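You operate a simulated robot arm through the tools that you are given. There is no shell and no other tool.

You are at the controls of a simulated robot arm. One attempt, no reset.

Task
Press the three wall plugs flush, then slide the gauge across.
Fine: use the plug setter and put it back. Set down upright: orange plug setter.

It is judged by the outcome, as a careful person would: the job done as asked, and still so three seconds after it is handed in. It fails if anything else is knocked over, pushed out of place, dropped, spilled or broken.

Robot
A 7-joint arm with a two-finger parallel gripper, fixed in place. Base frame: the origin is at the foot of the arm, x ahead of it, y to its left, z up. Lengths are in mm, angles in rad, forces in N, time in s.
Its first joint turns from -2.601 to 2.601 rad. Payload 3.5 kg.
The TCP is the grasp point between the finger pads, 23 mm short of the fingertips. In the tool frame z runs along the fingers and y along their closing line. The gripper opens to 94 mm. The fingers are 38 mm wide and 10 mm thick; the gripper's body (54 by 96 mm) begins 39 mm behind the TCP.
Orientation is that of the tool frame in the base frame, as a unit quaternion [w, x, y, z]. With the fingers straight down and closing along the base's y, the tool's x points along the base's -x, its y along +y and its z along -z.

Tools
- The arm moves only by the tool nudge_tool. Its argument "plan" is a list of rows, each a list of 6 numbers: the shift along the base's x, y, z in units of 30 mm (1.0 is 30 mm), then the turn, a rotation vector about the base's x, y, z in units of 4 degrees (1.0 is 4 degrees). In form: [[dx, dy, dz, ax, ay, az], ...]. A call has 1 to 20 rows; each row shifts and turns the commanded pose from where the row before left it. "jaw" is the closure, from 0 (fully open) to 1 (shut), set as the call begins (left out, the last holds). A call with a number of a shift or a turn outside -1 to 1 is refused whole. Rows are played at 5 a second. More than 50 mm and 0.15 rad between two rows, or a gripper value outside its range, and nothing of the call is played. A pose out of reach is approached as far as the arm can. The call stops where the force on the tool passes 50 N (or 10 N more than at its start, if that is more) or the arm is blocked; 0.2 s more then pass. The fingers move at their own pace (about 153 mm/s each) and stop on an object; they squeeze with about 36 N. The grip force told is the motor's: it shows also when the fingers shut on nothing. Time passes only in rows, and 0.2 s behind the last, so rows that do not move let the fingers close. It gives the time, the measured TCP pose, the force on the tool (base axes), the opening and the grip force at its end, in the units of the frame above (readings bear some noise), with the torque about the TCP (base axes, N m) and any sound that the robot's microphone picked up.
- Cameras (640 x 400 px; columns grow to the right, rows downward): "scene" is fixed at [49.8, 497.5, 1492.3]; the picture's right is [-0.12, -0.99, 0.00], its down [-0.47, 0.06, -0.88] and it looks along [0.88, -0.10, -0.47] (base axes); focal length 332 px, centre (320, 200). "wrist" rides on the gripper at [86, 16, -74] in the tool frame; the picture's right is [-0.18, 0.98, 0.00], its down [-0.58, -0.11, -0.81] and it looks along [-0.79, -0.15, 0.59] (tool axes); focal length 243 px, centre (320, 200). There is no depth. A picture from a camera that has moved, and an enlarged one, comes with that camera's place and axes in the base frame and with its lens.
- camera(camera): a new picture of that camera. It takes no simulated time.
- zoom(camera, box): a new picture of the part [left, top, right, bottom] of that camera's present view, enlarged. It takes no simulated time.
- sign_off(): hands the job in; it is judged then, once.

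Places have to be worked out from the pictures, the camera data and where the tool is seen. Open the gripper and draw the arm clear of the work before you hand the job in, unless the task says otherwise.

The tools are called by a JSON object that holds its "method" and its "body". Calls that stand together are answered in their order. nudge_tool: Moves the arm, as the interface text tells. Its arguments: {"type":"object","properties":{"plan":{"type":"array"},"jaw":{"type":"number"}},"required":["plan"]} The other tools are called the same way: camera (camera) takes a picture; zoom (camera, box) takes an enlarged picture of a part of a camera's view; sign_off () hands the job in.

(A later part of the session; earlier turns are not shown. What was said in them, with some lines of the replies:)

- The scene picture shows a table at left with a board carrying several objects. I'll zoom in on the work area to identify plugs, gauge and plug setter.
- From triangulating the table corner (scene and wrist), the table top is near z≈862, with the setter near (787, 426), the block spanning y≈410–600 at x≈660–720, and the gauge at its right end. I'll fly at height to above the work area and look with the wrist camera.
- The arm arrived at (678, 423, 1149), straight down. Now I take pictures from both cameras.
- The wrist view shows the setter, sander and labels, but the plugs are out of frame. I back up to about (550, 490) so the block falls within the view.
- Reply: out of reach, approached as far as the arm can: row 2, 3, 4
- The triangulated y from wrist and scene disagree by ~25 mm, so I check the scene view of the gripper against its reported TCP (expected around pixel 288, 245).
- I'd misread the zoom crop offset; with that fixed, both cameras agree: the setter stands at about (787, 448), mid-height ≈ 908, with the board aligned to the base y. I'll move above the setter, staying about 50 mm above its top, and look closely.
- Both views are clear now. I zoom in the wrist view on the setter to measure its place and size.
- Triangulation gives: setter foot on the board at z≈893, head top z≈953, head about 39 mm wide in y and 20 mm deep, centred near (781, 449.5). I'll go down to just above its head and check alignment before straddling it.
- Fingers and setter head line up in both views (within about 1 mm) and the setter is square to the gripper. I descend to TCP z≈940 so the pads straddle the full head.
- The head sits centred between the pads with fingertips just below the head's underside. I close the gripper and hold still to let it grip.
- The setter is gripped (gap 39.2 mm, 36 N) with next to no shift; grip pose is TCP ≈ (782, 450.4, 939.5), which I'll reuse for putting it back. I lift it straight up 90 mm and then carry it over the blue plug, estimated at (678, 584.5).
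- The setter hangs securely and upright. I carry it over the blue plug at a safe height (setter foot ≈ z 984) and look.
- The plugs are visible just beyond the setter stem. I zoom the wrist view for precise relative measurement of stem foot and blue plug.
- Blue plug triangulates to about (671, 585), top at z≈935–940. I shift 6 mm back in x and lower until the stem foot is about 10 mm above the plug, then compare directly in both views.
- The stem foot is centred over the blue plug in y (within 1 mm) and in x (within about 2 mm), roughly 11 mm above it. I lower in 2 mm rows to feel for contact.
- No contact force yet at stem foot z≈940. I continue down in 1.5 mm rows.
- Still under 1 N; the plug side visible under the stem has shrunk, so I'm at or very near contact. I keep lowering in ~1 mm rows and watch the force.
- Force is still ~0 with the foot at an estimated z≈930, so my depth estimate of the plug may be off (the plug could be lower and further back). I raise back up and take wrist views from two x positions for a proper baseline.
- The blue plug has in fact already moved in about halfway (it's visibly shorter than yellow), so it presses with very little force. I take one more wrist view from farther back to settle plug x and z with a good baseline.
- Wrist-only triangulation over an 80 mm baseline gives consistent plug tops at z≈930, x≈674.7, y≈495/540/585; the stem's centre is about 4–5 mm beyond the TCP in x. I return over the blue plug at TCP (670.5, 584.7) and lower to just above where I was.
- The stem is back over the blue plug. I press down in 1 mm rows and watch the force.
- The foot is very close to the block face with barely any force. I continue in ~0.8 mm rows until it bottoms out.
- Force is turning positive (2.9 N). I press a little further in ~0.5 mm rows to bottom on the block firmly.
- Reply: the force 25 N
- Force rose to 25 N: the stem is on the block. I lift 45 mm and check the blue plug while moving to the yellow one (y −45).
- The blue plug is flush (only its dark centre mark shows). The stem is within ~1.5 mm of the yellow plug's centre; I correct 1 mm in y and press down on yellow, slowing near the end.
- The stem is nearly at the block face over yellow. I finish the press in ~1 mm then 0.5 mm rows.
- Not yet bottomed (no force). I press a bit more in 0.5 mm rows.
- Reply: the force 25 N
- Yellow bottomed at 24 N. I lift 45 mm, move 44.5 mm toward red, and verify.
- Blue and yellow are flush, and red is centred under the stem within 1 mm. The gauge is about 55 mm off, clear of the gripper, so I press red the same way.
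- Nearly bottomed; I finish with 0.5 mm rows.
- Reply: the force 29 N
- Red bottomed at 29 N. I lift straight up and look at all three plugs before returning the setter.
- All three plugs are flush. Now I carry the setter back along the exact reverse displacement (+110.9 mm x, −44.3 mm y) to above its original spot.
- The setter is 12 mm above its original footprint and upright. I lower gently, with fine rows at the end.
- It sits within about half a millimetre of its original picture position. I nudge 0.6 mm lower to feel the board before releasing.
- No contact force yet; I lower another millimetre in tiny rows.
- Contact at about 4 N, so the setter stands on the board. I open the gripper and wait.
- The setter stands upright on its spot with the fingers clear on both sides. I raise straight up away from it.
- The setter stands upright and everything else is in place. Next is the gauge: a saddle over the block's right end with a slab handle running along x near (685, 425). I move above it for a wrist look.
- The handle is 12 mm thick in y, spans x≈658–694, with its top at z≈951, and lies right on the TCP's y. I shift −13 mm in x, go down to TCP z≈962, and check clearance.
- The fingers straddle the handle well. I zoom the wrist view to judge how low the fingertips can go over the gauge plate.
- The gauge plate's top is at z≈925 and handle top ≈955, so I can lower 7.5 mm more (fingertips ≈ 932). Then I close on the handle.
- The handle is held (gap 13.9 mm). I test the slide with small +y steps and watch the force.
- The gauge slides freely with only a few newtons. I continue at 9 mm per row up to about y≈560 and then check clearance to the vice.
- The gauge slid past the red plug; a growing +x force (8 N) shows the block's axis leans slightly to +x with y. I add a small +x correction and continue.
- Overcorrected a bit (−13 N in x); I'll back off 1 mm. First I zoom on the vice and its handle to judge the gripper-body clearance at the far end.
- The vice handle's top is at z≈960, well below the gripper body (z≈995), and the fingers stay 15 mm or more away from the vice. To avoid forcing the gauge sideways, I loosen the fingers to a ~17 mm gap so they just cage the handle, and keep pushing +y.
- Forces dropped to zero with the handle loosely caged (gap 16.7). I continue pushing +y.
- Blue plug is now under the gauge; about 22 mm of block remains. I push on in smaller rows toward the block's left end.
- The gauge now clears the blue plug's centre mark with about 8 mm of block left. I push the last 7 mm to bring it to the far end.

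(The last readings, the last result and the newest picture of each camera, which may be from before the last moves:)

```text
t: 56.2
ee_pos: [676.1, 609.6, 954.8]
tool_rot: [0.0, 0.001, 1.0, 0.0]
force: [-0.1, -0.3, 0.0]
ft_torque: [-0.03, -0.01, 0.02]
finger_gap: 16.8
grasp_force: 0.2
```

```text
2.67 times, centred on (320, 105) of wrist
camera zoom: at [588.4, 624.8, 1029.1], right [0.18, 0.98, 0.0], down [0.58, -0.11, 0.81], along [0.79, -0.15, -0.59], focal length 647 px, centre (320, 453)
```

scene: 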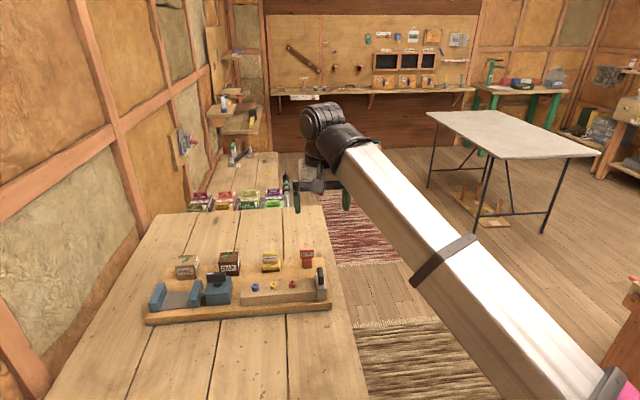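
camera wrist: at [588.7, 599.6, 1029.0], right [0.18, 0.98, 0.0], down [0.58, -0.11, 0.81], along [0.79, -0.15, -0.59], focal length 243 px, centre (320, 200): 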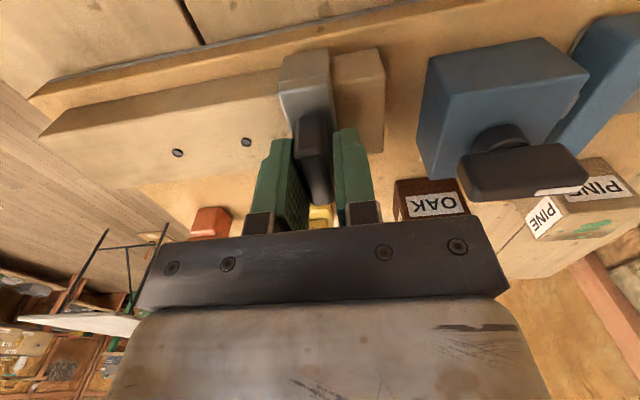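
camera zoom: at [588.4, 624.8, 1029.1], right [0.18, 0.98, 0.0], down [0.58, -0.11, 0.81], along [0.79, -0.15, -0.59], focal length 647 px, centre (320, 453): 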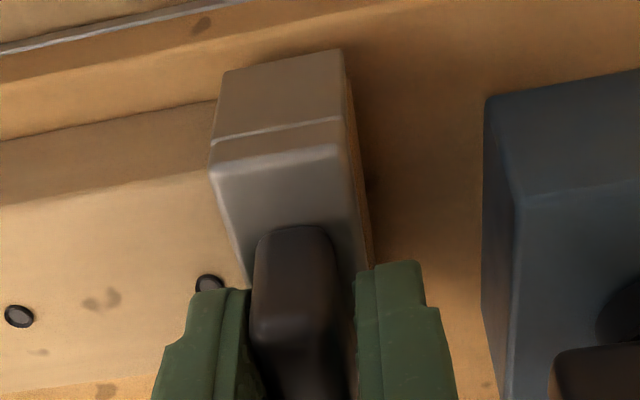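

The gauge is at the block's far end, past all three plugs. Since the vice is close, I open only to about a 24 mm gap, then lift straight up off the handle.

{"method": "nudge_tool", "body": {"plan": [[0, 0, 0, 0, 0, 0], [0, 0, 0, 0, 0, 0], [0, 0, 0, 0, 0, 0]], "jaw": 0.74}}

{"method": "zoom", "body": {"camera": "wrist", "box": [200, 30, 440, 180]}}

```text
t: 57.0
ee_pos: [676.7, 609.4, 955.7]
tool_rot: [0.0, 0.0, 1.0, 0.0]
force: [-0.3, 0.0, 0.3]
ft_torque: [-0.01, -0.01, 0.01]
finger_gap: 24.5
grasp_force: 0.0
```

```text
2.67 times, centred on (320, 105) of wrist
camera zoom: at [588.4, 624.7, 1029.1], right [0.18, 0.98, 0.0], down [0.58, -0.11, 0.81], along [0.79, -0.15, -0.59], focal length 647 px, centre (320, 453)
```

zoom: 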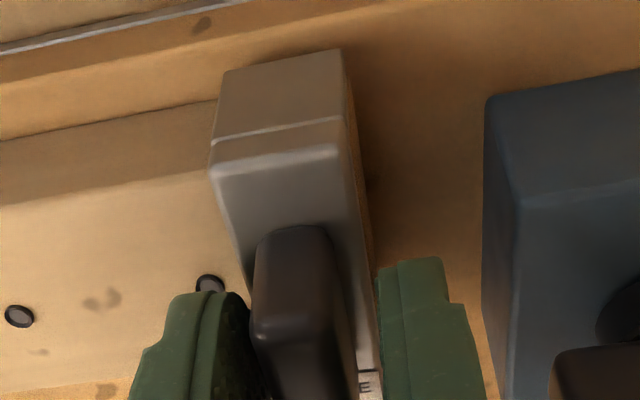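

Both fingers are clear of the handle and of the vice. I lift straight up about 110 mm, then draw back toward the right.

{"method": "nudge_tool", "body": {"plan": [[0, 0, 0.4, 0, 0, 0], [0, 0, 0.7, 0, 0, 0], [0, 0, 0.9, 0, 0, 0], [0, 0, 0.9, 0, 0, 0], [0, 0, 0.9, 0, 0, 0], [0, 0, 0, 0, 0, 0]]}}

{"method": "camera", "body": {"camera": "wrist"}}

{"method": "camera", "body": {"camera": "scene"}}

```text
t: 58.4
ee_pos: [675.0, 608.9, 1068.8]
tool_rot: [0.0, -0.001, 1.0, 0.0]
force: [0.6, -0.4, 0.8]
ft_torque: [0.0, 0.0, 0.01]
finger_gap: 24.3
grasp_force: 0.0
```

```text
taken
camera wrist: at [588.0, 624.2, 1142.4], right [0.18, 0.98, 0.0], down [0.58, -0.11, 0.81], along [0.79, -0.15, -0.59], focal length 243 px, centre (320, 200)
```

wrist: 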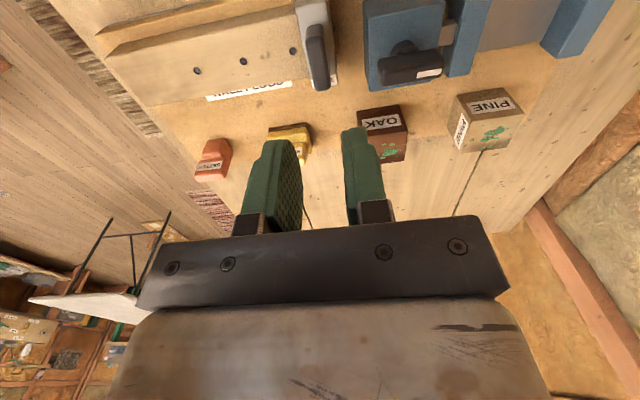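

```text
taken
```

scene: 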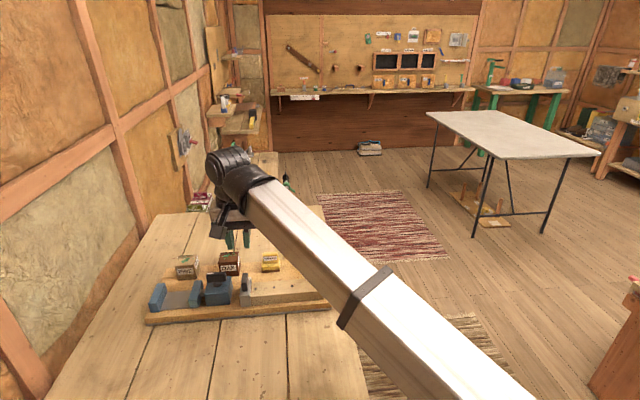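

The gauge, plugs, setter and other items all look in place. I open the gripper fully at height and draw the arm up and away to the right/back, the way it came.

{"method": "nudge_tool", "body": {"plan": [[0, 0, 0.9, 0, 0, 0], [0, 0, 0.9, 0, 0, 0], [0, 0, 0.8, 0, 0, 0], [0.6, -0.7, 0, 0, 0, 0], [0.7, -0.8, 0, 0, 0, 0], [0.7, -0.8, 0, 0, 0, 0], [0.7, -0.8, 0, 0, 0, 0], [0.7, -0.8, 0, 0, 0, 0], [0.7, -0.8, 0, 0, 0, 0], [0.7, -0.8, 0, 0, 0, 0], [0.7, -0.8, 0, 0, 0, 0], [0.7, -0.8, 0, 0, 0, 0], [0.7, -0.8, 0, 0, 0, 0], [0.7, -0.8, 0, 0, 0, 0], [0.7, -0.8, 0, 0, 0, 0], [0.7, -0.8, 0, 0, 0, 0], [0, 0, 0, 0, 0, 0]], "jaw": 0}}

{"method": "camera", "body": {"camera": "scene"}}

{"method": "zoom", "body": {"camera": "scene", "box": [130, 230, 350, 340]}}

{"method": "zoom", "body": {"camera": "scene", "box": [220, 240, 348, 320]}}

```text
t: 62.0
ee_pos: [944.4, 303.7, 1145.8]
tool_rot: [-0.001, -0.001, 1.0, 0.0]
force: [0.4, 0.6, -0.4]
ft_torque: [-0.03, 0.01, -0.01]
finger_gap: 94.0
grasp_force: 0.0
```

```text
taken
```

scene: 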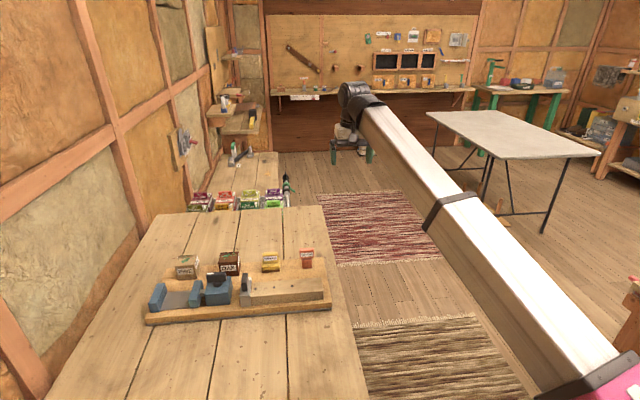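

```text
2.91 times, centred on (240, 285) of scene
camera zoom: at [49.8, 497.5, 1492.3], right [-0.12, -0.99, 0.0], down [-0.47, 0.06, -0.88], along [0.88, -0.1, -0.47], focal length 966 px, centre (553, -47)
```

zoom: 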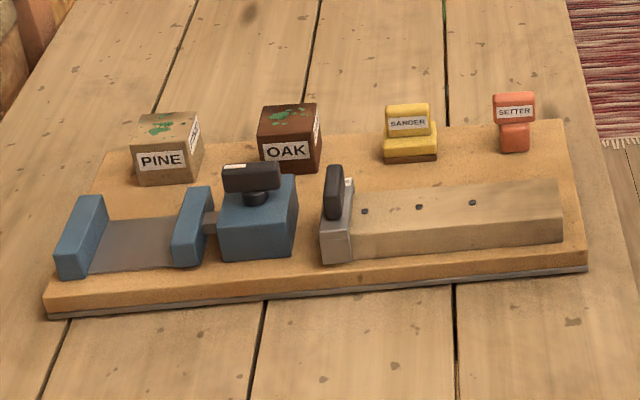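

```text
5.00 times, centred on (284, 280) of scene
camera zoom: at [49.8, 497.5, 1492.3], right [-0.12, -0.99, 0.0], down [-0.47, 0.06, -0.88], along [0.88, -0.1, -0.47], focal length 1660 px, centre (500, -200)
```

zoom: 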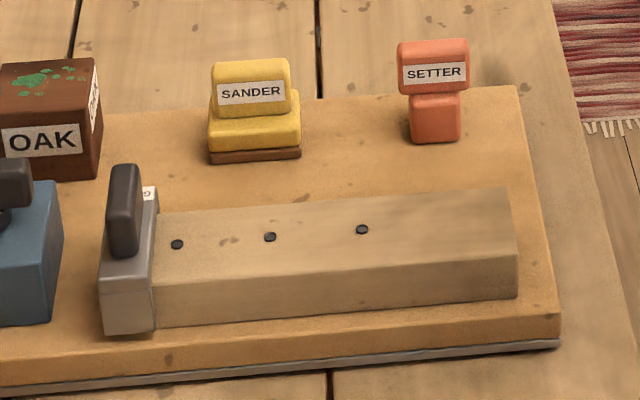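

All three plugs are flush with only their centre marks showing, and the gauge slid over them without catching and sits at the far end. The setter stands upright back in its spot, nothing else has moved, and the arm is clear with the gripper open, so I hand the job in.

{"method": "sign_off", "body": {}}

```text
The job is handed in.
```

The job is done and handed in. All three wall plugs are pressed flush, and the gauge now sits at the far end of the block.

- **Plugs:** I pressed each one with the setter until it met the block face. That took about 25 to 30 N at the end, and only the dark centre marks show now.
- **Gauge:** It slid over all three plugs without catching and stopped level with the block's left end. Partway along there was up to about 13 N of sideways force because the block sits slightly off square. I loosened the grip to finish the slide, and the force dropped to nearly zero.
- **Setter:** It is back upright where it started, within about 3 mm of its original spot.

Nothing else on the board moved in the final pictures. The gripper is open and the arm is clear of the work.
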